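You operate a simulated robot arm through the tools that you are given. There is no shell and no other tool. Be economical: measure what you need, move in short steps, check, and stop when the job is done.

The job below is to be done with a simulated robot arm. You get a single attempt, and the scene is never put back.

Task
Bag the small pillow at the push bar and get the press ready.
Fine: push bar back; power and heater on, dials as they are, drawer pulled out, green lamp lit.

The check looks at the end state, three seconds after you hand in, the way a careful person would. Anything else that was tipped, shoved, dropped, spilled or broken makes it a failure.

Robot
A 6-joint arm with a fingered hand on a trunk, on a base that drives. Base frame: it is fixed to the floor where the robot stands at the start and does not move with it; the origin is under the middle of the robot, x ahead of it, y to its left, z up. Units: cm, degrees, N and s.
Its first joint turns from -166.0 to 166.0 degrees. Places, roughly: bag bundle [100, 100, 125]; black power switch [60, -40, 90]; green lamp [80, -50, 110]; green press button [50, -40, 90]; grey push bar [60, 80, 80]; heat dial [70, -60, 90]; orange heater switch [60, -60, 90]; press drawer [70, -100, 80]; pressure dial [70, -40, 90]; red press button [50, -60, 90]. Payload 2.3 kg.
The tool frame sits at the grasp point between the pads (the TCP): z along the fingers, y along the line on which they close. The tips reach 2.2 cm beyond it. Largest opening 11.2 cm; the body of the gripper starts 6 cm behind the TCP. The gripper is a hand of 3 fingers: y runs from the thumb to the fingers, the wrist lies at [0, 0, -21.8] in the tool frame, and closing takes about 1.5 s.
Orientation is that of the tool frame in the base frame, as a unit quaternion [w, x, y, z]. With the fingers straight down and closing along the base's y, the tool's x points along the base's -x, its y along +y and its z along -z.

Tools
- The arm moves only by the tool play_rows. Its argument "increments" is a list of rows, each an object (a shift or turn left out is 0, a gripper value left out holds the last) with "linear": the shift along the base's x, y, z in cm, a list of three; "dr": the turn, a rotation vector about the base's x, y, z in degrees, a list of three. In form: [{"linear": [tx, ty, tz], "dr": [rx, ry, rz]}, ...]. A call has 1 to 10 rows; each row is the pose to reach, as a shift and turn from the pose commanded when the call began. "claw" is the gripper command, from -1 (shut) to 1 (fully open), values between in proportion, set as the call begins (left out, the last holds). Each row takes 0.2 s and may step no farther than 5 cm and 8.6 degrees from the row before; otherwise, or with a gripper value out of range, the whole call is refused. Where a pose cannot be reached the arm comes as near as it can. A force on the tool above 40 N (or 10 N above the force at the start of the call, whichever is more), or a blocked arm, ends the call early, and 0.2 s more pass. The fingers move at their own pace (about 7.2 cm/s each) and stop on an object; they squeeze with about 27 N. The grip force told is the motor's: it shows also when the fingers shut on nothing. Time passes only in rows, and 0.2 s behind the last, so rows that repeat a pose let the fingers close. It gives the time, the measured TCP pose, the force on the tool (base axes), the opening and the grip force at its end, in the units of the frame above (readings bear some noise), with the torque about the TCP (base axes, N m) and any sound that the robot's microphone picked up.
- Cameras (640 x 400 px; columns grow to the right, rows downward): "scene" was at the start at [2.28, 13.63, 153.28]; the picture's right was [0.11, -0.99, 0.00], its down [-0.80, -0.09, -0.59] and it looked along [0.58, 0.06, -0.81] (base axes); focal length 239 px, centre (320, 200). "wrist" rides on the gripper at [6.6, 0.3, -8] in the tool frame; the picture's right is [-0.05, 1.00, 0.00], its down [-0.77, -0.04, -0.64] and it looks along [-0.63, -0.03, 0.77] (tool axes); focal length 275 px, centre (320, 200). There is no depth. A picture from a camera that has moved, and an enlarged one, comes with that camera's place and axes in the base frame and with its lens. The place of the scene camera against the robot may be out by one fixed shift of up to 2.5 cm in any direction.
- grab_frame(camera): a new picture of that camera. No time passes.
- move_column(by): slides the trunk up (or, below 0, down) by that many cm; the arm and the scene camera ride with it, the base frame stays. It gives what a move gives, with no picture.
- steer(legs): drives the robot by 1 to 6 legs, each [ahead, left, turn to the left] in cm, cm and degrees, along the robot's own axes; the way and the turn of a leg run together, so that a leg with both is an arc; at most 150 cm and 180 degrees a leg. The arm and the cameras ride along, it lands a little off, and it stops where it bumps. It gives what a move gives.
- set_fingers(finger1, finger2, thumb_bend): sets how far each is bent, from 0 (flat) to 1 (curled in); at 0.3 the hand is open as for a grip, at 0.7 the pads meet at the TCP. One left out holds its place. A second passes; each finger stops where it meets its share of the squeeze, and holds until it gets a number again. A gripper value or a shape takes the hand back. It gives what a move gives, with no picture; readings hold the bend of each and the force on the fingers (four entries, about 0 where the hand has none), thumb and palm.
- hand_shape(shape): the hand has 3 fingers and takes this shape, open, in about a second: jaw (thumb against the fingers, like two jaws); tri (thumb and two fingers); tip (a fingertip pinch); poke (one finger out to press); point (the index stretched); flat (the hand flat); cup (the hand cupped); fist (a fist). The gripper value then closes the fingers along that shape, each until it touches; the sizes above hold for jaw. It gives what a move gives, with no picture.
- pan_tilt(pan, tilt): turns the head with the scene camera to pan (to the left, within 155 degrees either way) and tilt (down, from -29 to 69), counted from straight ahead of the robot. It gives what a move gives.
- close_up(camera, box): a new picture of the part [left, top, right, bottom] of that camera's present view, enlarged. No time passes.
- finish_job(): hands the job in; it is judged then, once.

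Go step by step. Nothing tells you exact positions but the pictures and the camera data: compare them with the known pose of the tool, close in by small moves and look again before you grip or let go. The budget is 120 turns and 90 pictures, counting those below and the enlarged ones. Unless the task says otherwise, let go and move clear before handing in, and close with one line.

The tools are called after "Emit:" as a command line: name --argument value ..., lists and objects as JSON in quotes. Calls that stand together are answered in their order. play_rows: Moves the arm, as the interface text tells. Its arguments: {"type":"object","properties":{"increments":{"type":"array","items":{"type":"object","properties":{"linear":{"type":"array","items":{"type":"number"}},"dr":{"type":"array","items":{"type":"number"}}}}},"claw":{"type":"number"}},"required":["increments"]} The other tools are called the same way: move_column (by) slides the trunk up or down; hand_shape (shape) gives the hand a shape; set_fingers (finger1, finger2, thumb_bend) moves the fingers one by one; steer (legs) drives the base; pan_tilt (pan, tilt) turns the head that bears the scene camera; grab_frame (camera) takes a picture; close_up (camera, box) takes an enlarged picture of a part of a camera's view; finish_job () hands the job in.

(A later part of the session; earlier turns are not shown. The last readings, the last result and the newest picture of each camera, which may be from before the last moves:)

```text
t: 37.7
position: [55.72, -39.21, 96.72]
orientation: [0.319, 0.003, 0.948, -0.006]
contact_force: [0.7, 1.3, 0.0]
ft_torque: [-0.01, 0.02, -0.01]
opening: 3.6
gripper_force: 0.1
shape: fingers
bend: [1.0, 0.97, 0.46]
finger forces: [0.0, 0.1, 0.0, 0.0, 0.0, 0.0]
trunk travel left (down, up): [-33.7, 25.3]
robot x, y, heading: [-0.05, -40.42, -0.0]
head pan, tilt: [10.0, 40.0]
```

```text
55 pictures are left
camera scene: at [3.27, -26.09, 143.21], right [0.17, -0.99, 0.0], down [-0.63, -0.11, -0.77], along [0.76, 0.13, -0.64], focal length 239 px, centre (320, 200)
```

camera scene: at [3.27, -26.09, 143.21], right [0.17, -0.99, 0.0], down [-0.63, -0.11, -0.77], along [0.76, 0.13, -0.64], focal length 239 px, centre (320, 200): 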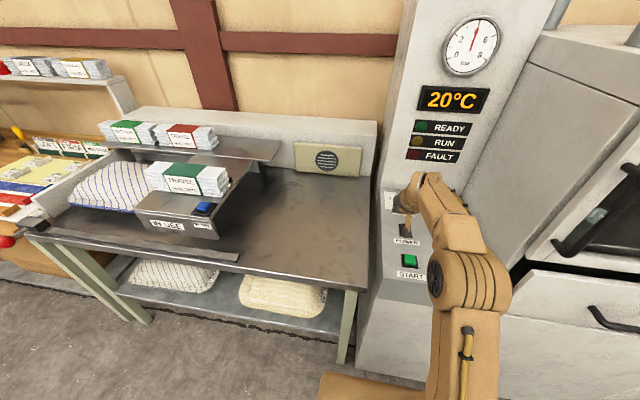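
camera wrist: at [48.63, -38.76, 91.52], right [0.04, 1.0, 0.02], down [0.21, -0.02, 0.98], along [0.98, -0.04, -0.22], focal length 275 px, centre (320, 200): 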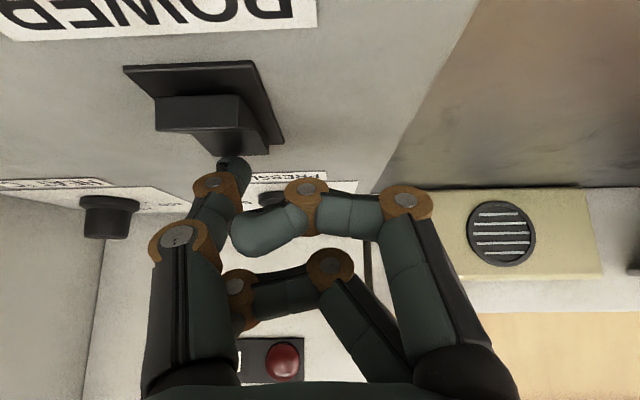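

Power is on and the display shows 20 °C. Next is the heater switch, about 15.5 cm to the right; I'll raise a bit, drive over and look.

Emit:
play_rows --increments '[{"linear": [-1, 0, 3]}]'

Emit:
steer --legs '[[0, -15.5, 0]]'

Emit:
play_rows --increments '[{"linear": [1, 0, -3]}, {"linear": [1.5, 0, -5]}]'

Emit:
grab_frame --camera "wrist"

```text
t: 38.1
position: [54.76, -39.3, 99.67]
orientation: [0.32, 0.003, 0.947, -0.007]
contact_force: [0.5, -0.1, 0.2]
ft_torque: [-0.02, 0.01, 0.0]
opening: 3.58
gripper_force: 0.0
shape: fingers
bend: [1.0, 0.97, 0.46]
finger forces: [0.1, 0.0, 0.0, 0.0, 0.1, 0.0]
trunk travel left (down, up): [-33.7, 25.3]
robot x, y, heading: [-0.07, -40.25, -0.4]
head pan, tilt: [10.0, 40.0]
```

```text
t: 39.5
position: [54.79, -54.86, 99.6]
orientation: [0.32, 0.003, 0.947, -0.005]
contact_force: [0.4, -0.3, 0.6]
ft_torque: [0.0, -0.03, 0.02]
opening: 3.56
gripper_force: 0.1
shape: fingers
bend: [1.0, 0.97, 0.46]
finger forces: [0.1, 0.0, 0.0, 0.1, 0.0, 0.0]
trunk travel left (down, up): [-33.7, 25.3]
robot x, y, heading: [-0.67, -56.05, -0.2]
head pan, tilt: [10.0, 40.0]
```

```text
t: 40.1
position: [56.37, -54.74, 94.67]
orientation: [0.32, 0.003, 0.947, -0.006]
contact_force: [-0.4, 0.8, -0.1]
ft_torque: [-0.01, -0.03, 0.0]
opening: 3.58
gripper_force: 0.0
shape: fingers
bend: [1.0, 0.97, 0.46]
finger forces: [0.0, 0.0, 0.1, 0.0, 0.0, 0.0]
trunk travel left (down, up): [-33.7, 25.3]
robot x, y, heading: [-0.15, -56.07, 0.2]
head pan, tilt: [10.0, 40.0]
```

```text
54 pictures are left
camera wrist: at [46.25, -54.44, 97.0], right [0.05, 1.0, 0.02], down [0.23, -0.03, 0.97], along [0.97, -0.04, -0.23], focal length 275 px, centre (320, 200)
```

wrist: 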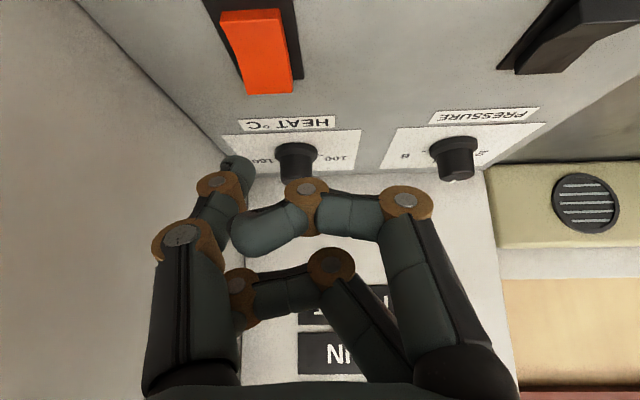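

The heater's raised end is at about (60, -57.9, 86.8). I'll press it the same way as the power switch.

Emit:
play_rows --increments '[{"linear": [0.5, 0.5, -2.2]}, {"linear": [1.1, 0.5, -4]}, {"linear": [1.8, 0.5, -5]}, {"linear": [2.2, 0.5, -5.7]}, {"linear": [2.5, 0.5, -6.3]}]'

Emit:
grab_frame --camera "wrist"

```text
t: 41.4
position: [58.92, -54.3, 88.9]
orientation: [0.327, -0.001, 0.945, -0.008]
contact_force: [1.2, -1.0, 18.0]
ft_torque: [-0.68, -0.2, 0.03]
opening: 3.61
gripper_force: 8.4
shape: fingers
bend: [1.0, 0.97, 0.46]
finger forces: [0.0, 0.0, 0.1, 0.1, 16.2, 0.0]
trunk travel left (down, up): [-33.7, 25.3]
robot x, y, heading: [-0.23, -56.2, -0.5]
head pan, tilt: [10.0, 40.0]
stopped in row 5: the force on the tool passed its limit at 43 N (the readings are from after the stop); the commanded pose is now the measured one
```

```text
53 pictures are left
camera wrist: at [48.97, -53.92, 91.12], right [0.04, 1.0, 0.02], down [0.21, -0.02, 0.98], along [0.98, -0.04, -0.21], focal length 275 px, centre (320, 200)
```

wrist: 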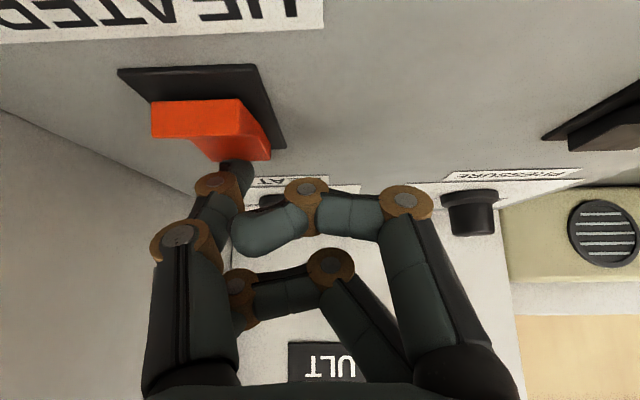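

The heater rocker has flipped. I'll back away upward and look at the press drawer on the right.

Emit:
play_rows --increments '[{"linear": [-1, 0, 2.5]}, {"linear": [-2.5, 0, 6]}, {"linear": [-4, 0, 10]}, {"linear": [-6, 0, 14]}]'

Emit:
steer --legs '[[-10, 0, 0], [0, -30, 0]]'

Emit:
pan_tilt --pan 0 --tilt 45

Emit:
grab_frame --camera "scene"

```text
t: 42.4
position: [52.92, -54.29, 102.91]
orientation: [0.324, 0.0, 0.946, -0.007]
contact_force: [0.5, 0.0, 0.5]
ft_torque: [0.0, 0.01, 0.01]
opening: 3.59
gripper_force: 0.1
shape: fingers
bend: [1.0, 0.97, 0.46]
finger forces: [0.0, 0.0, 0.0, 0.0, 0.1, 0.0]
trunk travel left (down, up): [-33.7, 25.3]
robot x, y, heading: [0.05, -56.04, -0.1]
head pan, tilt: [10.0, 40.0]
```

```text
t: 44.4
position: [42.49, -61.94, 102.85]
orientation: [0.322, -0.003, 0.947, 0.002]
contact_force: [-13.1, 20.3, 2.4]
ft_torque: [-0.21, -0.09, -0.44]
opening: 3.22
gripper_force: 11.6
shape: fingers
bend: [1.0, 0.99, 0.5]
finger forces: [0.0, 0.1, 0.1, 0.0, 23.9, 0.0]
trunk travel left (down, up): [-33.7, 25.3]
robot x, y, heading: [-10.02, -65.3, 0.1]
head pan, tilt: [10.0, 40.0]
stopped in leg 2: the force on the tool passed its limit at 46 N (the readings are from after the stop); the commanded pose is now the measured one
```

```text
t: 45.1
position: [42.57, -62.07, 103.0]
orientation: [0.324, -0.002, 0.946, -0.001]
contact_force: [-15.6, 27.0, 1.1]
ft_torque: [-0.21, -0.13, -0.6]
opening: 3.22
gripper_force: 14.8
shape: fingers
bend: [1.0, 0.99, 0.51]
finger forces: [0.0, 0.1, 0.1, 0.0, 30.8, 0.0]
trunk travel left (down, up): [-33.7, 25.3]
robot x, y, heading: [-9.88, -65.28, 0.1]
head pan, tilt: [0.0, 45.0]
```

```text
52 pictures are left
camera scene: at [-7.43, -51.5, 142.41], right [0.0, -1.0, 0.01], down [-0.7, -0.01, -0.71], along [0.71, 0.0, -0.7], focal length 239 px, centre (320, 200)
```

scene: 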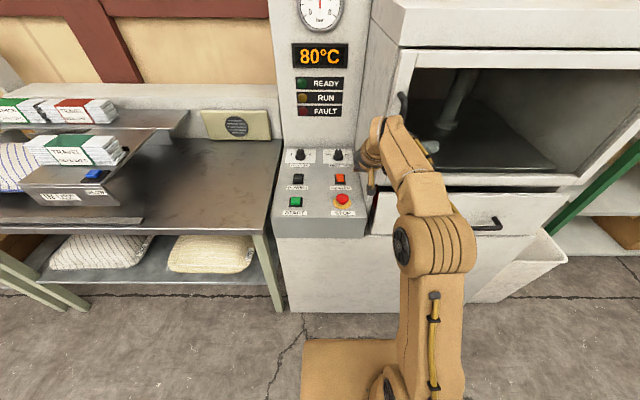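

My thumb bumped the press's side or handle lightly. I'll back off left, then away, before going around.

Emit:
steer --legs '[[0, 6, 0], [-25, 0, 0]]'

Emit:
steer --legs '[[0, -28, 0]]'

Emit:
pan_tilt --pan 0 --tilt 35

Emit:
grab_frame --camera "scene"

```text
t: 47.5
position: [17.78, -56.75, 102.79]
orientation: [0.322, -0.001, 0.947, 0.001]
contact_force: [-0.4, 0.0, 0.2]
ft_torque: [0.03, 0.02, -0.01]
opening: 3.56
gripper_force: 0.1
shape: fingers
bend: [1.0, 0.97, 0.46]
finger forces: [0.0, 0.0, 0.0, 0.0, 0.0, 0.0]
trunk travel left (down, up): [-33.7, 25.3]
robot x, y, heading: [-35.63, -59.14, -0.1]
head pan, tilt: [0.0, 45.0]
```

```text
t: 49.5
position: [17.85, -84.6, 102.94]
orientation: [0.323, -0.002, 0.947, 0.002]
contact_force: [-0.4, -0.5, 0.0]
ft_torque: [-0.02, -0.01, -0.04]
opening: 3.53
gripper_force: 0.1
shape: fingers
bend: [1.0, 0.97, 0.46]
finger forces: [0.0, 0.0, 0.0, 0.0, 0.1, 0.0]
trunk travel left (down, up): [-33.7, 25.3]
robot x, y, heading: [-35.32, -87.32, 0.0]
head pan, tilt: [0.0, 45.0]
```

```text
t: 50.2
position: [17.83, -84.4, 102.77]
orientation: [0.322, -0.003, 0.947, 0.002]
contact_force: [-0.4, 0.1, 0.3]
ft_torque: [-0.02, 0.01, -0.02]
opening: 3.55
gripper_force: 0.0
shape: fingers
bend: [1.0, 0.97, 0.46]
finger forces: [0.1, 0.1, 0.0, 0.0, 0.1, 0.0]
trunk travel left (down, up): [-33.7, 25.3]
robot x, y, heading: [-35.47, -87.09, 0.2]
head pan, tilt: [0.0, 35.0]
```

```text
51 pictures are left
camera scene: at [-31.45, -74.19, 143.97], right [0.0, -1.0, 0.0], down [-0.57, 0.0, -0.82], along [0.82, 0.0, -0.57], focal length 239 px, centre (320, 200)
```

scene: 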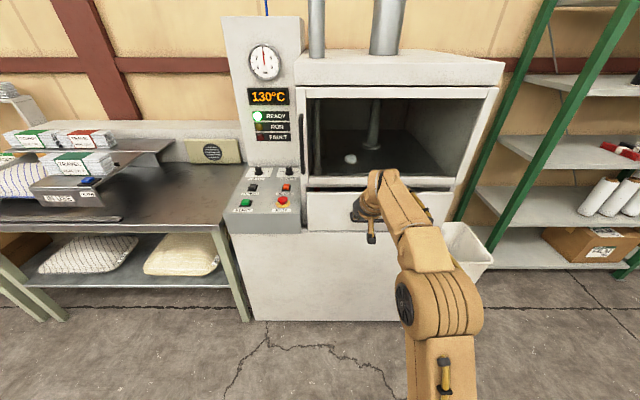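

The press reads 130 °C and the green READY lamp is lit. Now for the drawer: I'll open the hand, roll it 90° so it closes up and down on the horizontal handle, and move right for a clear view.

Emit:
hand_shape --shape "jaw"

Emit:
play_rows --claw 1 --increments '[{"dr": [5, 0, -6.5]}, {"dr": [10, 0, -13]}, {"dr": [15, 0, -19.5]}, {"dr": [20, 0, -26]}, {"dr": [25, 0, -32.5]}, {"dr": [30, 0, -39]}, {"dr": [35, 0, -45.5]}, {"dr": [40, 0, -52]}, {"dr": [45, 0, -58.5]}, {"dr": [50, 0, -65]}]'

Emit:
steer --legs '[[0, -25, 0]]'

Emit:
grab_frame --camera "scene"

```text
t: 51.1
position: [17.87, -84.46, 102.75]
orientation: [0.323, -0.002, 0.946, 0.001]
contact_force: [-0.6, 0.0, 0.5]
ft_torque: [-0.02, -0.02, -0.02]
opening: 7.99
gripper_force: 0.1
shape: jaw
bend: [0.3, 0.82, 0.3]
finger forces: [0.0, 0.0, 0.1, 0.1, 0.1, 0.0]
trunk travel left (down, up): [-33.7, 25.3]
robot x, y, heading: [-35.17, -87.18, 0.2]
head pan, tilt: [0.0, 35.0]
```

```text
t: 53.3
position: [17.73, -84.46, 102.84]
orientation: [0.245, 0.62, 0.715, 0.213]
contact_force: [0.0, -0.4, -0.4]
ft_torque: [0.03, -0.03, 0.02]
opening: 8.02
gripper_force: 0.1
shape: jaw
bend: [0.3, 0.8, 0.3]
finger forces: [0.0, 0.0, 0.1, 0.0, 0.0, 0.0]
trunk travel left (down, up): [-33.7, 25.3]
robot x, y, heading: [-35.11, -87.3, 0.2]
head pan, tilt: [0.0, 35.0]
```

```text
t: 55.1
position: [17.79, -109.45, 102.85]
orientation: [0.244, 0.62, 0.715, 0.214]
contact_force: [0.0, -0.7, -0.1]
ft_torque: [0.01, -0.02, 0.01]
opening: 7.99
gripper_force: 0.0
shape: jaw
bend: [0.3, 0.8, 0.3]
finger forces: [0.0, 0.0, 0.0, 0.1, 0.1, 0.0]
trunk travel left (down, up): [-33.7, 25.3]
robot x, y, heading: [-35.11, -111.74, 0.2]
head pan, tilt: [0.0, 35.0]
```

```text
50 pictures are left
camera scene: at [-31.39, -99.1, 143.98], right [0.0, -1.0, 0.0], down [-0.57, 0.0, -0.82], along [0.82, 0.0, -0.57], focal length 239 px, centre (320, 200)
```

scene: 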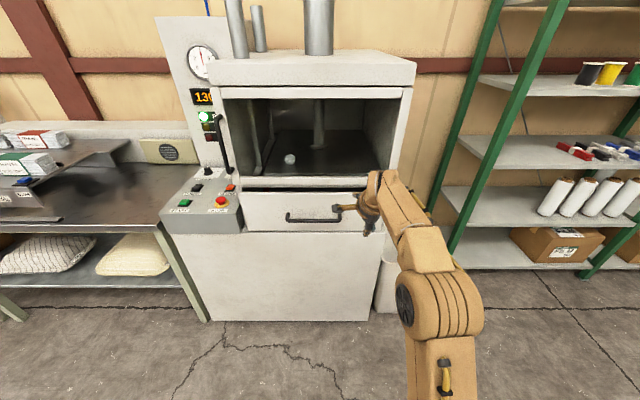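

The drawer handle spans about y -86 to -107, at z near 86 and x near 42. Finger 2 still looks bent, so I'll straighten it and check the wrist view.

Emit:
set_fingers --finger1 0.3 --finger2 0.3 --thumb_bend 0.3

Emit:
grab_frame --camera "wrist"

```text
t: 56.1
position: [17.78, -109.32, 102.74]
orientation: [0.245, 0.619, 0.715, 0.213]
contact_force: [0.0, -0.5, 0.1]
ft_torque: [-0.03, -0.01, -0.02]
opening: 10.61
gripper_force: 0.1
shape: fingers
bend: [0.3, 0.79, 0.3]
finger forces: [0.0, 0.1, 0.0, 0.0, 0.0, 0.0]
trunk travel left (down, up): [-33.7, 25.3]
robot x, y, heading: [-34.95, -111.5, 0.0]
head pan, tilt: [0.0, 35.0]
```

```text
49 pictures are left
camera wrist: at [12.46, -102.77, 108.78], right [0.79, 0.1, 0.61], down [-0.33, -0.77, 0.55], along [0.52, -0.63, -0.57], focal length 275 px, centre (320, 200)
```

wrist: 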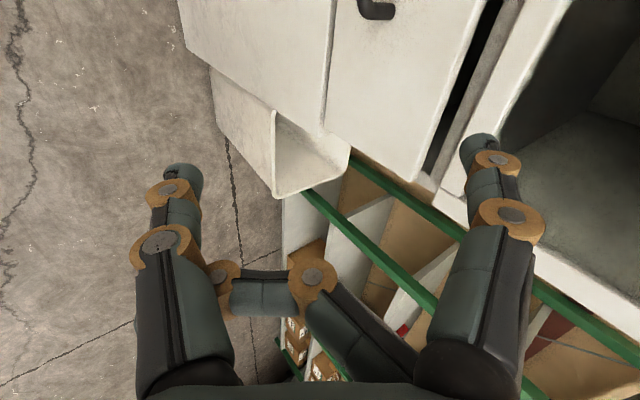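

Finger 2's tip is hooked behind the thumb. I'll open the thumb wide to free it.

Emit:
set_fingers --finger2 1 --thumb_bend 0

Emit:
set_fingers --finger2 0.3

Emit:
grab_frame --camera "wrist"

```text
t: 57.1
position: [17.85, -109.25, 102.89]
orientation: [0.245, 0.619, 0.715, 0.212]
contact_force: [-0.4, 0.4, 0.8]
ft_torque: [-0.03, 0.02, -0.01]
opening: 11.81
gripper_force: 0.0
shape: fingers
bend: [0.3, 0.87, 0.18]
finger forces: [0.1, 0.1, 0.0, 0.1, 0.0, 0.0]
trunk travel left (down, up): [-33.7, 25.3]
robot x, y, heading: [-35.46, -111.79, 0.2]
head pan, tilt: [0.0, 35.0]
```

```text
t: 58.1
position: [17.87, -109.27, 102.82]
orientation: [0.246, 0.619, 0.715, 0.213]
contact_force: [0.1, 0.1, 0.2]
ft_torque: [0.03, -0.01, -0.01]
opening: 12.26
gripper_force: 0.0
shape: fingers
bend: [0.3, 0.8, 0.13]
finger forces: [0.0, 0.1, 0.0, 0.0, 0.1, 0.1]
trunk travel left (down, up): [-33.7, 25.3]
robot x, y, heading: [-35.02, -111.75, -0.2]
head pan, tilt: [0.0, 35.0]
```

```text
48 pictures are left
camera wrist: at [12.46, -102.77, 108.78], right [0.79, 0.1, 0.61], down [-0.33, -0.77, 0.55], along [0.52, -0.63, -0.57], focal length 275 px, centre (320, 200)
```

wrist: 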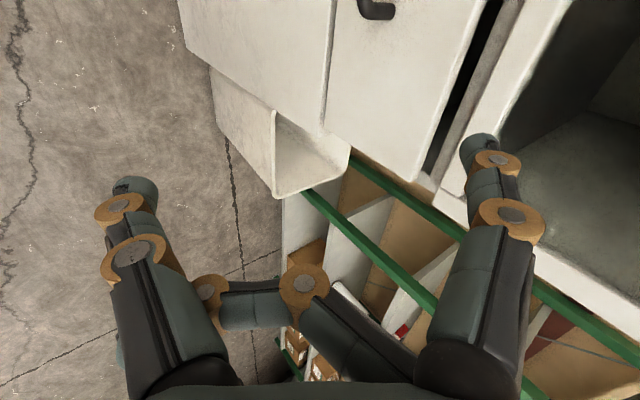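

The thumb and finger 2 are still locked. I'll curl both in again, then extend the finger before the thumb.

Emit:
set_fingers --finger1 0 --finger2 1 --thumb_bend 1

Emit:
set_fingers --finger2 0.2

Emit:
grab_frame --camera "wrist"

```text
t: 59.1
position: [17.84, -109.42, 102.82]
orientation: [0.245, 0.619, 0.715, 0.214]
contact_force: [-0.4, 0.1, -0.2]
ft_torque: [-0.01, 0.0, -0.01]
opening: 5.34
gripper_force: 0.1
shape: fingers
bend: [0.0, 1.0, 0.96]
finger forces: [0.1, 0.0, 0.0, 0.0, 0.0, 0.1]
trunk travel left (down, up): [-33.7, 25.3]
robot x, y, heading: [-35.57, -111.81, -0.0]
head pan, tilt: [0.0, 35.0]
```

```text
t: 60.1
position: [17.84, -109.28, 102.77]
orientation: [0.245, 0.619, 0.716, 0.212]
contact_force: [-0.4, 0.3, 0.6]
ft_torque: [-0.04, 0.01, -0.01]
opening: 5.36
gripper_force: 0.2
shape: fingers
bend: [0.0, 1.0, 0.96]
finger forces: [0.0, 0.0, 0.0, 0.1, 0.1, 0.1]
trunk travel left (down, up): [-33.7, 25.3]
robot x, y, heading: [-35.42, -112.24, 0.0]
head pan, tilt: [0.0, 35.0]
```

```text
47 pictures are left
camera wrist: at [12.46, -102.77, 108.78], right [0.79, 0.1, 0.61], down [-0.33, -0.77, 0.55], along [0.52, -0.63, -0.57], focal length 275 px, centre (320, 200)
```

wrist: 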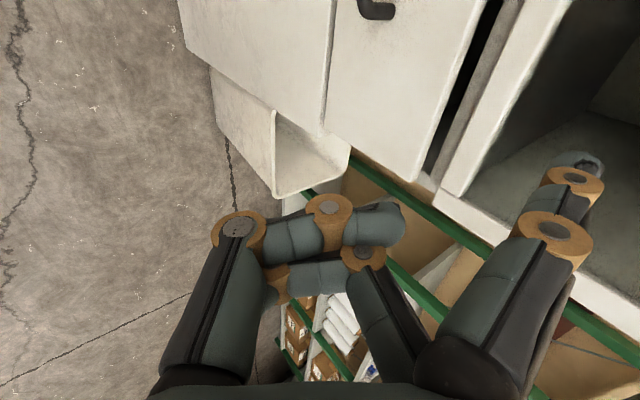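

The thumb lies over the curled finger. I'll extend the thumb alone while finger 2 stays curled.

Emit:
set_fingers --finger2 1 --thumb_bend 0.3

Emit:
set_fingers --thumb_bend 0

Emit:
grab_frame --camera "wrist"

```text
t: 61.1
position: [17.83, -109.32, 102.82]
orientation: [0.245, 0.619, 0.715, 0.213]
contact_force: [-0.3, 1.0, -1.1]
ft_torque: [0.0, 0.03, 0.02]
opening: 12.64
gripper_force: 0.0
shape: fingers
bend: [0.0, 0.91, 0.3]
finger forces: [0.1, 0.0, 0.0, 0.1, 0.0, 0.0]
trunk travel left (down, up): [-33.7, 25.3]
robot x, y, heading: [-35.11, -111.58, 0.3]
head pan, tilt: [0.0, 35.0]
```

```text
t: 62.1
position: [17.85, -109.37, 102.84]
orientation: [0.245, 0.619, 0.715, 0.213]
contact_force: [-0.4, 0.7, 0.5]
ft_torque: [-0.01, 0.02, -0.04]
opening: 14.35
gripper_force: 0.0
shape: fingers
bend: [0.0, 0.88, 0.18]
finger forces: [0.1, 0.0, 0.0, 0.0, 0.1, 0.0]
trunk travel left (down, up): [-33.7, 25.3]
robot x, y, heading: [-35.13, -111.72, 0.2]
head pan, tilt: [0.0, 35.0]
```

```text
46 pictures are left
camera wrist: at [12.46, -102.77, 108.78], right [0.79, 0.1, 0.61], down [-0.33, -0.77, 0.55], along [0.52, -0.63, -0.57], focal length 275 px, centre (320, 200)
```

wrist: 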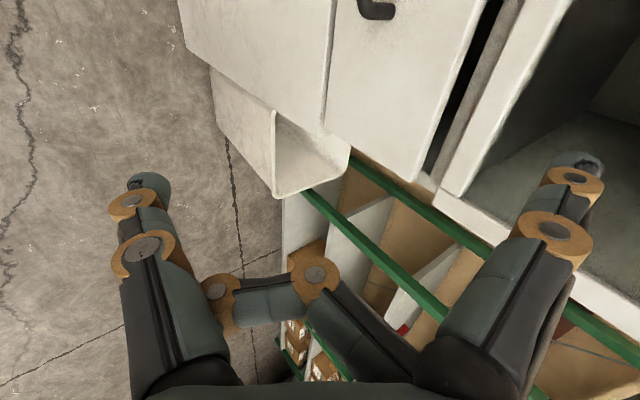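

Finger 2 is still caught on the thumb. I'll try the flat shape, which may swing the thumb differently.

Emit:
hand_shape --shape "flat"

Emit:
hand_shape --shape "fist"

Emit:
grab_frame --camera "wrist"

```text
t: 63.0
position: [17.84, -109.38, 102.87]
orientation: [0.245, 0.619, 0.715, 0.213]
contact_force: [-0.3, -0.1, 0.6]
ft_torque: [0.01, 0.01, 0.06]
opening: 0.0
gripper_force: 0.1
shape: flat
bend: [0.09, 0.18, 0.18]
finger forces: [0.0, 0.0, 0.1, 0.0, 0.1, 0.1]
trunk travel left (down, up): [-33.7, 25.3]
robot x, y, heading: [-34.79, -111.92, 0.2]
head pan, tilt: [0.0, 35.0]
```

```text
t: 63.9
position: [17.9, -109.27, 102.72]
orientation: [0.246, 0.619, 0.715, 0.212]
contact_force: [0.2, -0.1, 0.2]
ft_torque: [0.0, -0.01, -0.01]
opening: 0.0
gripper_force: 0.1
shape: fist
bend: [1.0, 1.0, 0.92]
finger forces: [0.0, 0.0, 0.0, 0.1, 0.0, 0.1]
trunk travel left (down, up): [-33.7, 25.3]
robot x, y, heading: [-34.96, -111.87, 0.2]
head pan, tilt: [0.0, 35.0]
```

```text
45 pictures are left
camera wrist: at [12.46, -102.77, 108.78], right [0.79, 0.1, 0.61], down [-0.33, -0.77, 0.55], along [0.52, -0.63, -0.57], focal length 275 px, centre (320, 200)
```

wrist: 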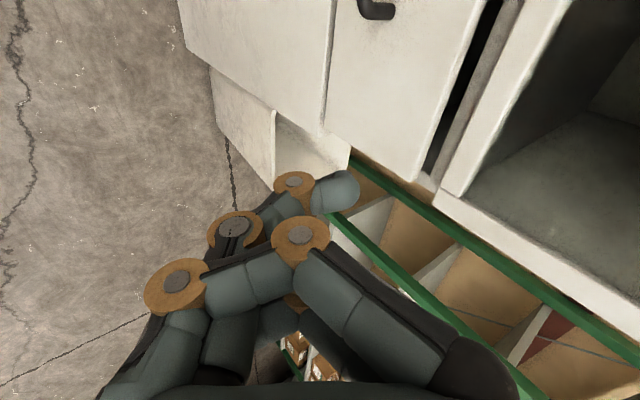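

Flat did free it (bend 0.18). I'll go flat again, then to jaw.

Emit:
hand_shape --shape "flat"

Emit:
hand_shape --shape "flat"

Emit:
hand_shape --shape "jaw"

Emit:
grab_frame --camera "wrist"

```text
t: 64.8
position: [17.86, -109.3, 102.85]
orientation: [0.245, 0.619, 0.715, 0.212]
contact_force: [-1.0, -0.3, -0.9]
ft_torque: [-0.01, 0.02, 0.0]
opening: 10.58
gripper_force: 0.1
shape: flat
bend: [0.18, 0.18, 0.24]
finger forces: [0.0, 0.1, 0.0, 0.0, 0.0, 0.1]
trunk travel left (down, up): [-33.7, 25.3]
robot x, y, heading: [-35.03, -111.32, 0.1]
head pan, tilt: [0.0, 35.0]
```

```text
t: 65.7
position: [17.92, -109.29, 102.85]
orientation: [0.245, 0.62, 0.715, 0.213]
contact_force: [-0.3, 0.8, 0.1]
ft_torque: [-0.02, 0.02, 0.03]
opening: 10.57
gripper_force: 0.0
shape: flat
bend: [0.18, 0.18, 0.24]
finger forces: [0.1, 0.0, 0.0, 0.0, 0.0, 0.0]
trunk travel left (down, up): [-33.7, 25.3]
robot x, y, heading: [-35.16, -111.5, 0.2]
head pan, tilt: [0.0, 35.0]
```

```text
t: 66.6
position: [17.86, -109.21, 102.78]
orientation: [0.246, 0.619, 0.715, 0.212]
contact_force: [-0.7, -0.2, -0.1]
ft_torque: [-0.02, -0.02, 0.0]
opening: 11.2
gripper_force: 0.0
shape: jaw
bend: [0.3, 0.3, 0.3]
finger forces: [0.0, 0.0, 0.1, 0.0, 0.0, 0.0]
trunk travel left (down, up): [-33.7, 25.3]
robot x, y, heading: [-35.06, -111.99, -0.1]
head pan, tilt: [0.0, 35.0]
```

```text
44 pictures are left
camera wrist: at [12.46, -102.77, 108.78], right [0.79, 0.1, 0.61], down [-0.33, -0.77, 0.55], along [0.52, -0.63, -0.57], focal length 275 px, centre (320, 200)
```

wrist: 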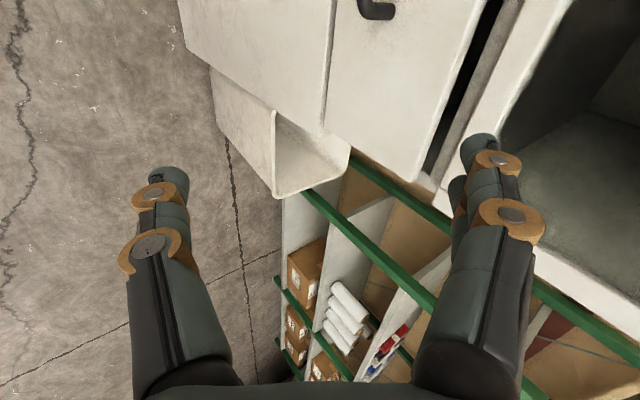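

The hand is back to an open jaw. I'll finish the roll, tilt a bit flatter, lower the trunk and line up with the handle while still well away from it.

Emit:
play_rows --increments '[{"dr": [4.9, 0, -6.3]}]'

Emit:
play_rows --increments '[{"dr": [0, -8, 0]}, {"dr": [0, -16, 0]}, {"dr": [0, -24, 0]}]'

Emit:
move_column --by -14

Emit:
steer --legs '[[0, 13, 0]]'

Emit:
grab_frame --camera "wrist"

Emit:
grab_frame --camera "scene"

```text
t: 67.0
position: [17.84, -109.34, 102.77]
orientation: [0.23, 0.667, 0.67, 0.23]
contact_force: [-0.6, -0.6, -0.2]
ft_torque: [0.02, -0.02, -0.03]
opening: 11.2
gripper_force: 0.1
shape: jaw
bend: [0.3, 0.3, 0.3]
finger forces: [0.0, 0.0, 0.0, 0.0, 0.1, 0.1]
trunk travel left (down, up): [-33.7, 25.3]
robot x, y, heading: [-35.4, -112.06, 0.5]
head pan, tilt: [0.0, 35.0]
```

```text
t: 67.8
position: [17.85, -109.72, 102.84]
orientation: [0.356, 0.616, 0.612, 0.344]
contact_force: [0.8, -1.0, 0.4]
ft_torque: [-0.02, 0.02, -0.01]
opening: 11.22
gripper_force: 0.0
shape: jaw
bend: [0.3, 0.3, 0.3]
finger forces: [0.0, 0.1, 0.0, 0.1, 0.0, 0.0]
out of reach, approached as far as the arm can: row 3
trunk travel left (down, up): [-33.7, 25.3]
robot x, y, heading: [-34.74, -111.8, 0.2]
head pan, tilt: [0.0, 35.0]
```

```text
t: 69.5
position: [17.91, -109.8, 88.83]
orientation: [0.356, 0.617, 0.612, 0.344]
contact_force: [-0.7, 0.1, 1.0]
ft_torque: [0.03, -0.01, -0.02]
opening: 11.18
gripper_force: 0.0
shape: jaw
bend: [0.3, 0.3, 0.3]
finger forces: [0.0, 0.0, 0.0, 0.1, 0.1, 0.0]
trunk travel left (down, up): [-19.7, 39.3]
robot x, y, heading: [-34.8, -111.52, 0.5]
head pan, tilt: [0.0, 35.0]
```

```text
t: 70.8
position: [17.98, -96.87, 88.76]
orientation: [0.355, 0.617, 0.612, 0.345]
contact_force: [-0.1, -1.3, 0.4]
ft_torque: [-0.01, 0.03, -0.02]
opening: 11.21
gripper_force: 0.0
shape: jaw
bend: [0.3, 0.3, 0.3]
finger forces: [0.0, 0.1, 0.0, 0.0, 0.0, 0.0]
trunk travel left (down, up): [-19.7, 39.3]
robot x, y, heading: [-34.75, -98.79, -0.2]
head pan, tilt: [0.0, 35.0]
```

```text
43 pictures are left
camera wrist: at [11.3, -90.14, 93.19], right [0.51, -0.04, 0.86], down [-0.58, -0.76, 0.3], along [0.64, -0.65, -0.41], focal length 275 px, centre (320, 200)
```

wrist: 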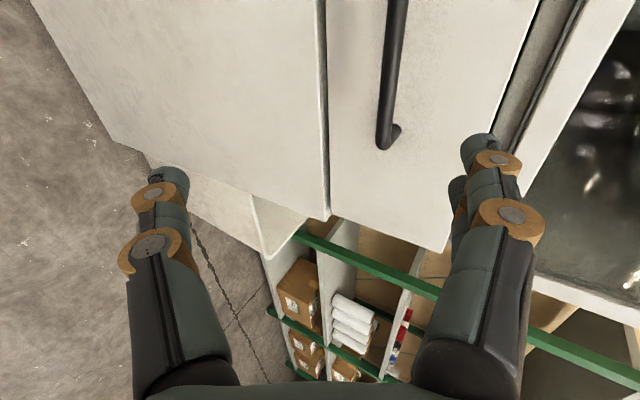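

```text
42 pictures are left
camera scene: at [-31.39, -86.08, 129.97], right [0.0, -1.0, 0.0], down [-0.57, 0.0, -0.82], along [0.82, 0.0, -0.57], focal length 239 px, centre (320, 200)
```

scene: 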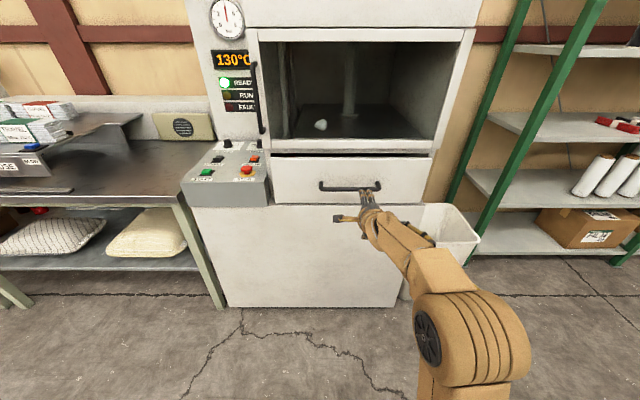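

The handle bar is near x 41.5, y -86 to -107, z 84. I'll part-close the jaw, raise slightly and drive forward to a stand-off before a straight-in approach along the fingers.

Emit:
play_rows --claw 0.25 --increments '[{"linear": [0, 0, 1]}, {"linear": [0, 0, 1.8]}]'

Emit:
steer --legs '[[12, 0, 0]]'

Emit:
grab_frame --camera "wrist"

Emit:
close_up --camera "scene" --box '[240, 120, 480, 270]'

```text
t: 71.3
position: [17.87, -96.94, 90.64]
orientation: [0.356, 0.617, 0.612, 0.344]
contact_force: [0.2, -0.4, 0.2]
ft_torque: [0.06, -0.01, -0.01]
opening: 7.05
gripper_force: 0.1
shape: jaw
bend: [0.71, 0.71, 0.69]
finger forces: [0.1, 0.0, 0.0, 0.1, 0.1, 0.0]
trunk travel left (down, up): [-19.7, 39.3]
robot x, y, heading: [-35.21, -99.03, -0.1]
head pan, tilt: [0.0, 35.0]
```

```text
t: 72.6
position: [29.87, -96.9, 90.87]
orientation: [0.355, 0.617, 0.612, 0.343]
contact_force: [0.8, 0.4, 0.3]
ft_torque: [0.0, 0.04, -0.01]
opening: 7.05
gripper_force: 0.1
shape: jaw
bend: [0.71, 0.71, 0.69]
finger forces: [0.1, 0.0, 0.0, 0.1, 0.0, 0.0]
trunk travel left (down, up): [-19.7, 39.3]
robot x, y, heading: [-23.3, -99.16, 0.2]
head pan, tilt: [0.0, 35.0]
```

```text
41 pictures are left
camera wrist: at [23.26, -90.17, 94.99], right [0.51, -0.04, 0.86], down [-0.58, -0.76, 0.3], along [0.64, -0.65, -0.41], focal length 275 px, centre (320, 200)
```

wrist: 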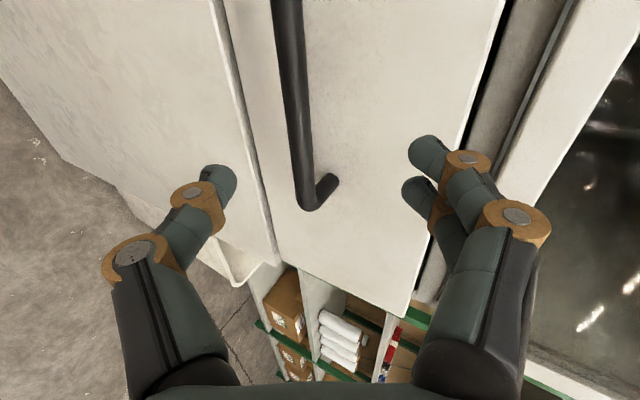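

```text
2.67 times, centred on (360, 195) of scene
camera zoom: at [-19.41, -86.09, 129.97], right [0.0, -1.0, 0.0], down [-0.57, 0.0, -0.82], along [0.82, 0.0, -0.57], focal length 636 px, centre (213, 213)
```

zoom: 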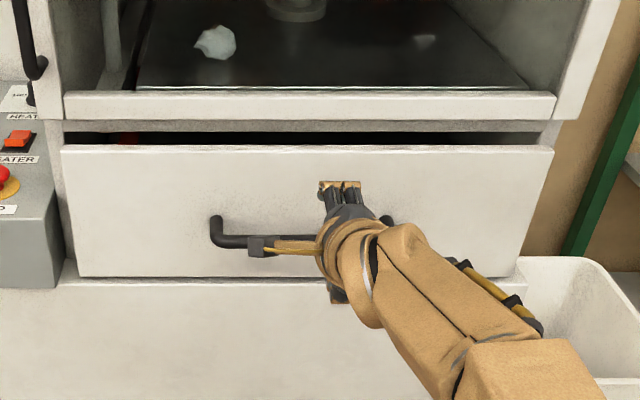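

Two wrist views agree on the bar at x 36.3, z 85.5, with about 4 cm of clearance to the drawer face. I'll go in along the fingers.

Emit:
play_rows --increments '[{"linear": [0, 0, -1.7]}, {"linear": [2.7, 0, -3.3]}, {"linear": [5.5, 0, -4.9]}]'

Emit:
grab_frame --camera "wrist"

```text
t: 73.4
position: [35.41, -96.81, 85.81]
orientation: [0.355, 0.618, 0.611, 0.344]
contact_force: [0.1, -0.2, 0.3]
ft_torque: [0.02, 0.02, 0.01]
opening: 7.03
gripper_force: 0.0
shape: jaw
bend: [0.71, 0.71, 0.69]
finger forces: [0.0, 0.0, 0.1, 0.0, 0.0, 0.0]
trunk travel left (down, up): [-19.7, 39.3]
robot x, y, heading: [-23.07, -98.91, 0.2]
head pan, tilt: [0.0, 35.0]
```

```text
39 pictures are left
camera wrist: at [28.8, -90.1, 90.04], right [0.51, -0.05, 0.86], down [-0.58, -0.76, 0.3], along [0.64, -0.65, -0.41], focal length 275 px, centre (320, 200)
```

wrist: 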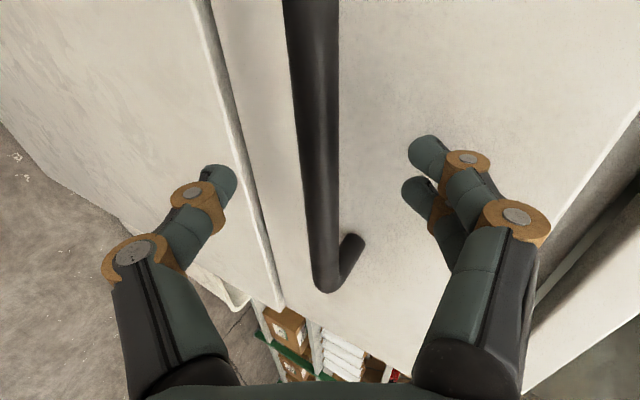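

The bar lies centred between thumb and fingers. I'll close on it.

Emit:
play_rows --claw -1 --increments '[{"linear": [0, 0, 0]}, {"linear": [0, 0, 0]}, {"linear": [0, 0, 0]}, {"linear": [0, 0, 0]}, {"linear": [0, 0, 0]}, {"linear": [0, 0, 0]}]'

Emit:
grab_frame --camera "wrist"

```text
t: 74.8
position: [35.39, -96.78, 85.86]
orientation: [0.356, 0.618, 0.611, 0.343]
contact_force: [0.5, 0.5, 0.7]
ft_torque: [-0.02, -0.06, 0.01]
opening: 1.05
gripper_force: 27.3
shape: jaw
bend: [0.72, 0.72, 0.7]
finger forces: [12.0, 12.0, 0.0, 0.0, 23.4, 0.1]
trunk travel left (down, up): [-19.7, 39.3]
robot x, y, heading: [-23.5, -98.68, 0.2]
head pan, tilt: [0.0, 35.0]
```

```text
38 pictures are left
camera wrist: at [28.76, -90.1, 90.08], right [0.51, -0.04, 0.86], down [-0.58, -0.76, 0.3], along [0.64, -0.65, -0.41], focal length 275 px, centre (320, 200)
```

wrist: 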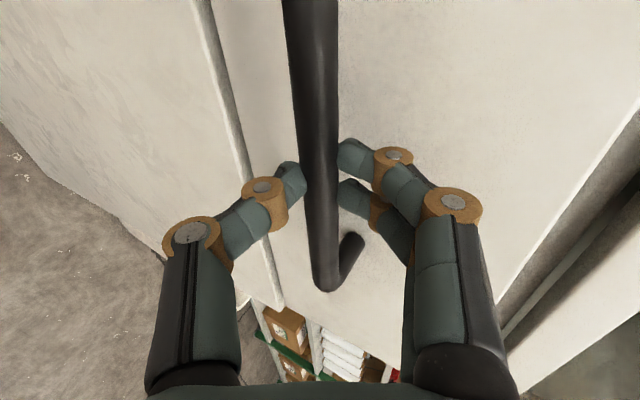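

Grip is firm. I'll pull the drawer by backing the base straight away.

Emit:
steer --legs '[[-15, 0, 0]]'

Emit:
grab_frame --camera "scene"

```text
t: 76.2
position: [20.17, -96.89, 85.83]
orientation: [0.356, 0.616, 0.613, 0.344]
contact_force: [-0.4, 0.2, 0.1]
ft_torque: [-0.03, -0.05, -0.03]
opening: 0.36
gripper_force: 27.4
shape: jaw
bend: [0.74, 0.74, 0.79]
finger forces: [0.0, 0.0, 0.1, 0.1, 0.1, 0.0]
trunk travel left (down, up): [-19.7, 39.3]
robot x, y, heading: [-38.59, -99.08, 0.2]
head pan, tilt: [0.0, 35.0]
```

```text
37 pictures are left
camera scene: at [-34.63, -86.11, 129.98], right [0.0, -1.0, 0.0], down [-0.57, 0.0, -0.82], along [0.82, 0.0, -0.57], focal length 239 px, centre (320, 200)
```

scene: 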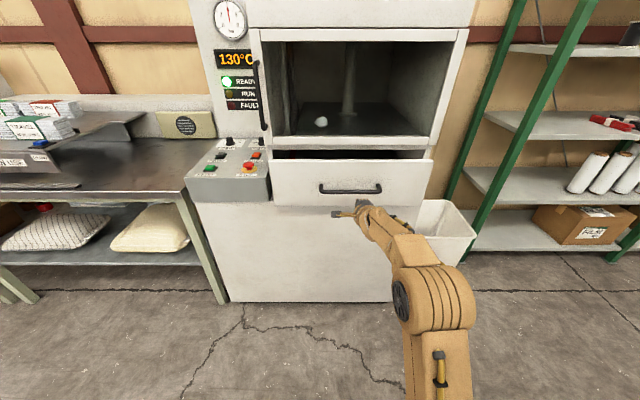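

The fingers slipped off after the drawer moved about 3 cm. I'll open, re-approach and grip deeper, then pull more slowly with the arm.

Emit:
play_rows --claw 0.25 --increments '[{"linear": [0, 0, 2.2]}, {"linear": [0, 0, 4.4]}, {"linear": [0, 0, 4.4]}, {"linear": [0, 0, 4.4]}]'

Emit:
steer --legs '[[5, 0, 0]]'

Emit:
grab_frame --camera "wrist"

```text
t: 77.2
position: [20.15, -96.82, 90.25]
orientation: [0.355, 0.617, 0.613, 0.343]
contact_force: [-0.5, -1.1, 0.2]
ft_torque: [-0.03, 0.0, -0.03]
opening: 6.96
gripper_force: 0.0
shape: jaw
bend: [0.71, 0.71, 0.69]
finger forces: [0.0, 0.1, 0.0, 0.0, 0.1, 0.0]
trunk travel left (down, up): [-19.7, 39.3]
robot x, y, heading: [-38.48, -98.67, 0.1]
head pan, tilt: [0.0, 35.0]
```

```text
t: 78.1
position: [25.27, -96.72, 90.19]
orientation: [0.356, 0.617, 0.612, 0.345]
contact_force: [0.4, -0.3, 0.4]
ft_torque: [0.01, -0.03, -0.02]
opening: 6.95
gripper_force: 0.2
shape: jaw
bend: [0.71, 0.71, 0.69]
finger forces: [0.1, 0.0, 0.0, 0.0, 0.0, 0.0]
trunk travel left (down, up): [-19.7, 39.3]
robot x, y, heading: [-33.6, -98.67, 0.1]
head pan, tilt: [0.0, 35.0]
```

```text
36 pictures are left
camera wrist: at [18.62, -90.04, 94.5], right [0.51, -0.04, 0.86], down [-0.58, -0.76, 0.3], along [0.64, -0.65, -0.41], focal length 275 px, centre (320, 200)
```

wrist: 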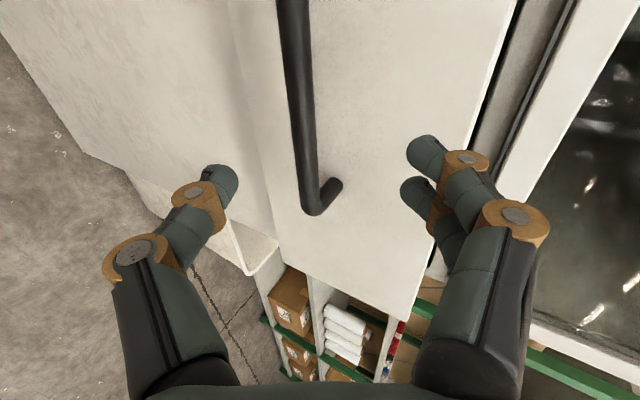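

The bar is now at x 31.5. I'll go in deeper and close.

Emit:
play_rows --increments '[{"linear": [0, 0, -1]}, {"linear": [3.4, 0, -3]}, {"linear": [6.9, 0, -5]}, {"linear": [6.9, 0, -5]}]'

Emit:
play_rows --claw -1 --increments '[{"linear": [0, 0, 0]}, {"linear": [0, 0, 0]}, {"linear": [0, 0, 0]}, {"linear": [0, 0, 0]}, {"linear": [0, 0, 0]}, {"linear": [0, 0, 0]}]'

Emit:
play_rows --increments '[{"linear": [-0.7, 0, 0]}, {"linear": [-1.4, 0, 0]}, {"linear": [-2.1, 0, 0]}, {"linear": [-2.8, 0, 0]}, {"linear": [-3.5, 0, 0]}, {"linear": [-4.2, 0, 0]}]'

Emit:
grab_frame --camera "wrist"

```text
t: 79.1
position: [32.33, -96.68, 85.13]
orientation: [0.356, 0.617, 0.612, 0.343]
contact_force: [0.1, -0.4, -0.7]
ft_torque: [0.0, 0.03, 0.0]
opening: 6.99
gripper_force: 0.1
shape: jaw
bend: [0.71, 0.71, 0.69]
finger forces: [0.2, 0.1, 0.0, 0.0, 0.0, 0.0]
trunk travel left (down, up): [-19.7, 39.3]
robot x, y, heading: [-33.12, -99.17, 0.2]
head pan, tilt: [0.0, 35.0]
```

```text
t: 80.5
position: [32.29, -96.68, 84.96]
orientation: [0.354, 0.618, 0.613, 0.343]
contact_force: [1.7, 0.0, -8.4]
ft_torque: [0.0, 0.01, 0.01]
opening: 0.0
gripper_force: 26.4
shape: jaw
bend: [0.67, 0.67, 0.73]
finger forces: [9.5, 9.4, 0.1, 0.0, 24.2, 0.0]
trunk travel left (down, up): [-19.7, 39.3]
robot x, y, heading: [-33.53, -99.37, 0.1]
head pan, tilt: [0.0, 35.0]
```

```text
t: 81.9
position: [28.09, -96.65, 85.08]
orientation: [0.355, 0.618, 0.612, 0.343]
contact_force: [0.9, 2.5, -15.4]
ft_torque: [0.01, 0.04, 0.02]
opening: 0.0
gripper_force: 26.8
shape: jaw
bend: [0.67, 0.67, 0.73]
finger forces: [9.9, 9.9, 0.0, 0.0, 28.0, 0.0]
trunk travel left (down, up): [-19.7, 39.3]
robot x, y, heading: [-33.71, -98.8, -0.0]
head pan, tilt: [0.0, 35.0]
```

```text
35 pictures are left
camera wrist: at [21.48, -90.01, 89.33], right [0.51, -0.04, 0.86], down [-0.57, -0.76, 0.3], along [0.64, -0.65, -0.41], focal length 275 px, centre (320, 200)
```

wrist: 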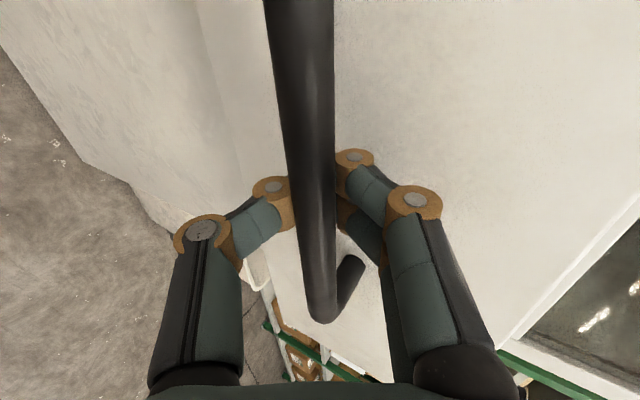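

The fingers have closed behind the bar and the drawer follows. I'll continue pulling with the base in steps.

Emit:
steer --legs '[[-8, 0, 0]]'

Emit:
steer --legs '[[-10, 0, 0]]'

Emit:
grab_frame --camera "scene"

```text
t: 83.0
position: [20.23, -96.82, 85.0]
orientation: [0.355, 0.617, 0.613, 0.343]
contact_force: [-0.3, 3.8, -14.1]
ft_torque: [0.04, 0.02, 0.0]
opening: 0.01
gripper_force: 26.8
shape: jaw
bend: [0.67, 0.67, 0.73]
finger forces: [0.0, 9.8, 0.0, 0.0, 27.8, 0.0]
trunk travel left (down, up): [-19.7, 39.3]
robot x, y, heading: [-41.32, -99.17, 0.1]
head pan, tilt: [0.0, 35.0]
```

```text
t: 84.1
position: [10.14, -96.73, 85.05]
orientation: [0.355, 0.617, 0.613, 0.343]
contact_force: [0.4, 3.6, -15.1]
ft_torque: [0.04, -0.01, 0.01]
opening: 0.0
gripper_force: 27.2
shape: jaw
bend: [0.67, 0.68, 0.73]
finger forces: [0.0, 0.0, 0.0, 0.1, 28.9, 0.1]
trunk travel left (down, up): [-19.7, 39.3]
robot x, y, heading: [-51.05, -99.11, 0.1]
head pan, tilt: [0.0, 35.0]
```

```text
34 pictures are left
camera scene: at [-47.26, -86.04, 129.95], right [0.0, -1.0, 0.0], down [-0.58, 0.0, -0.82], along [0.82, 0.0, -0.58], focal length 239 px, centre (320, 200)
```

scene: 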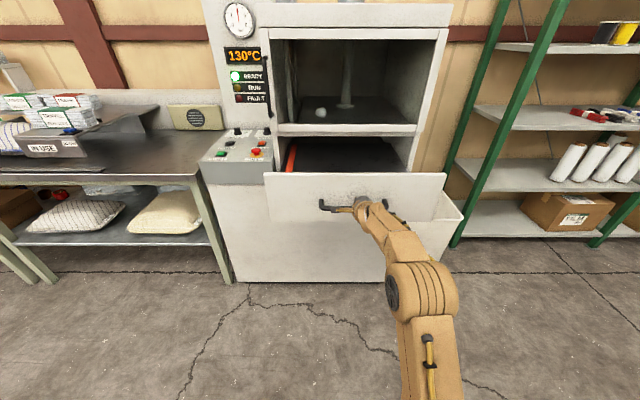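

The drawer is out about 25 cm. I'll keep pulling until it stops.

Emit:
steer --legs '[[-8, 0, 0]]'

Emit:
steer --legs '[[-8, 0, 0]]'

Emit:
grab_frame --camera "scene"

```text
t: 85.2
position: [2.16, -96.77, 85.05]
orientation: [0.355, 0.617, 0.613, 0.343]
contact_force: [0.7, 2.6, -16.1]
ft_torque: [0.04, -0.03, 0.0]
opening: 0.0
gripper_force: 27.2
shape: jaw
bend: [0.67, 0.68, 0.73]
finger forces: [0.0, 0.0, 0.0, 0.0, 29.1, 0.1]
trunk travel left (down, up): [-19.7, 39.3]
robot x, y, heading: [-59.34, -99.47, 0.1]
head pan, tilt: [0.0, 35.0]
```

```text
t: 86.4
position: [-6.23, -97.11, 85.52]
orientation: [0.351, 0.62, 0.613, 0.341]
contact_force: [-2.4, 10.3, -55.8]
ft_torque: [0.13, -0.41, -0.1]
opening: 0.0
gripper_force: 27.0
shape: jaw
bend: [0.67, 0.68, 0.72]
finger forces: [0.0, 0.1, 0.1, 0.0, 45.6, 0.0]
trunk travel left (down, up): [-19.7, 39.3]
robot x, y, heading: [-66.45, -99.2, 0.1]
head pan, tilt: [0.0, 35.0]
stopped in leg 1: the robot was blocked; the commanded pose is now the measured one
```

```text
33 pictures are left
camera scene: at [-60.06, -85.84, 129.96], right [0.0, -1.0, 0.0], down [-0.59, 0.0, -0.81], along [0.81, 0.0, -0.59], focal length 239 px, centre (320, 200)
```

scene: 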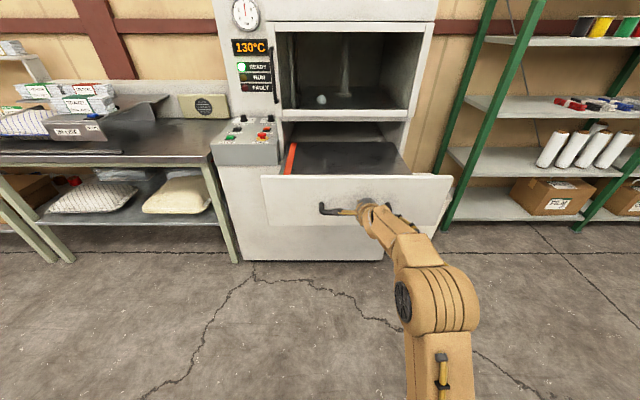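

The drawer has hit its stop. I'll open the hand gently and retreat along the fingers.

Emit:
play_rows --claw 0.25 --increments '[{"linear": [0.3, 0, 0]}, {"linear": [0.3, 0, 0]}, {"linear": [0.3, 0, 0]}, {"linear": [0.3, 0, 0]}, {"linear": [0.3, 0, 0]}]'

Emit:
play_rows --increments '[{"linear": [-2.5, 0, 1.5]}, {"linear": [-5, 0, 3]}, {"linear": [-7.5, 0, 4.5]}]'

Emit:
grab_frame --camera "wrist"

```text
t: 87.6
position: [-6.19, -97.17, 86.42]
orientation: [0.358, 0.616, 0.61, 0.347]
contact_force: [1.0, 0.3, 0.5]
ft_torque: [-0.02, -0.03, 0.0]
opening: 6.96
gripper_force: 0.1
shape: jaw
bend: [0.71, 0.71, 0.69]
finger forces: [0.1, 0.0, 0.0, 0.0, 0.0, 0.1]
trunk travel left (down, up): [-19.7, 39.3]
robot x, y, heading: [-66.59, -98.75, 0.0]
head pan, tilt: [0.0, 35.0]
```

```text
t: 88.4
position: [-13.89, -97.23, 91.08]
orientation: [0.359, 0.615, 0.61, 0.348]
contact_force: [0.2, 0.2, 0.7]
ft_torque: [-0.01, -0.02, 0.01]
opening: 6.98
gripper_force: 0.0
shape: jaw
bend: [0.71, 0.71, 0.69]
finger forces: [0.1, 0.0, 0.0, 0.1, 0.0, 0.0]
trunk travel left (down, up): [-19.7, 39.3]
robot x, y, heading: [-66.57, -99.29, 0.1]
head pan, tilt: [0.0, 35.0]
```

```text
32 pictures are left
camera wrist: at [-20.49, -90.49, 95.32], right [0.5, -0.05, 0.86], down [-0.58, -0.76, 0.29], along [0.64, -0.65, -0.41], focal length 275 px, centre (320, 200)
```

wrist: 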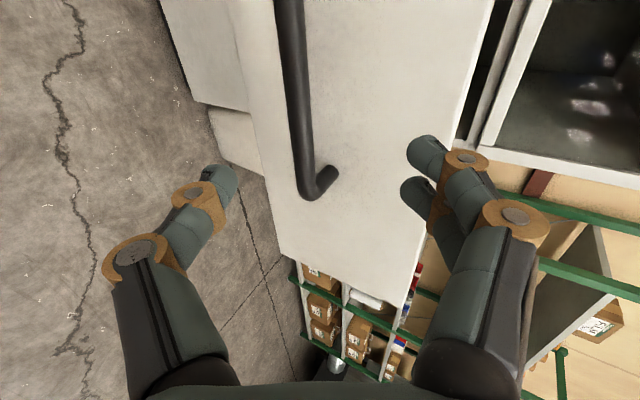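

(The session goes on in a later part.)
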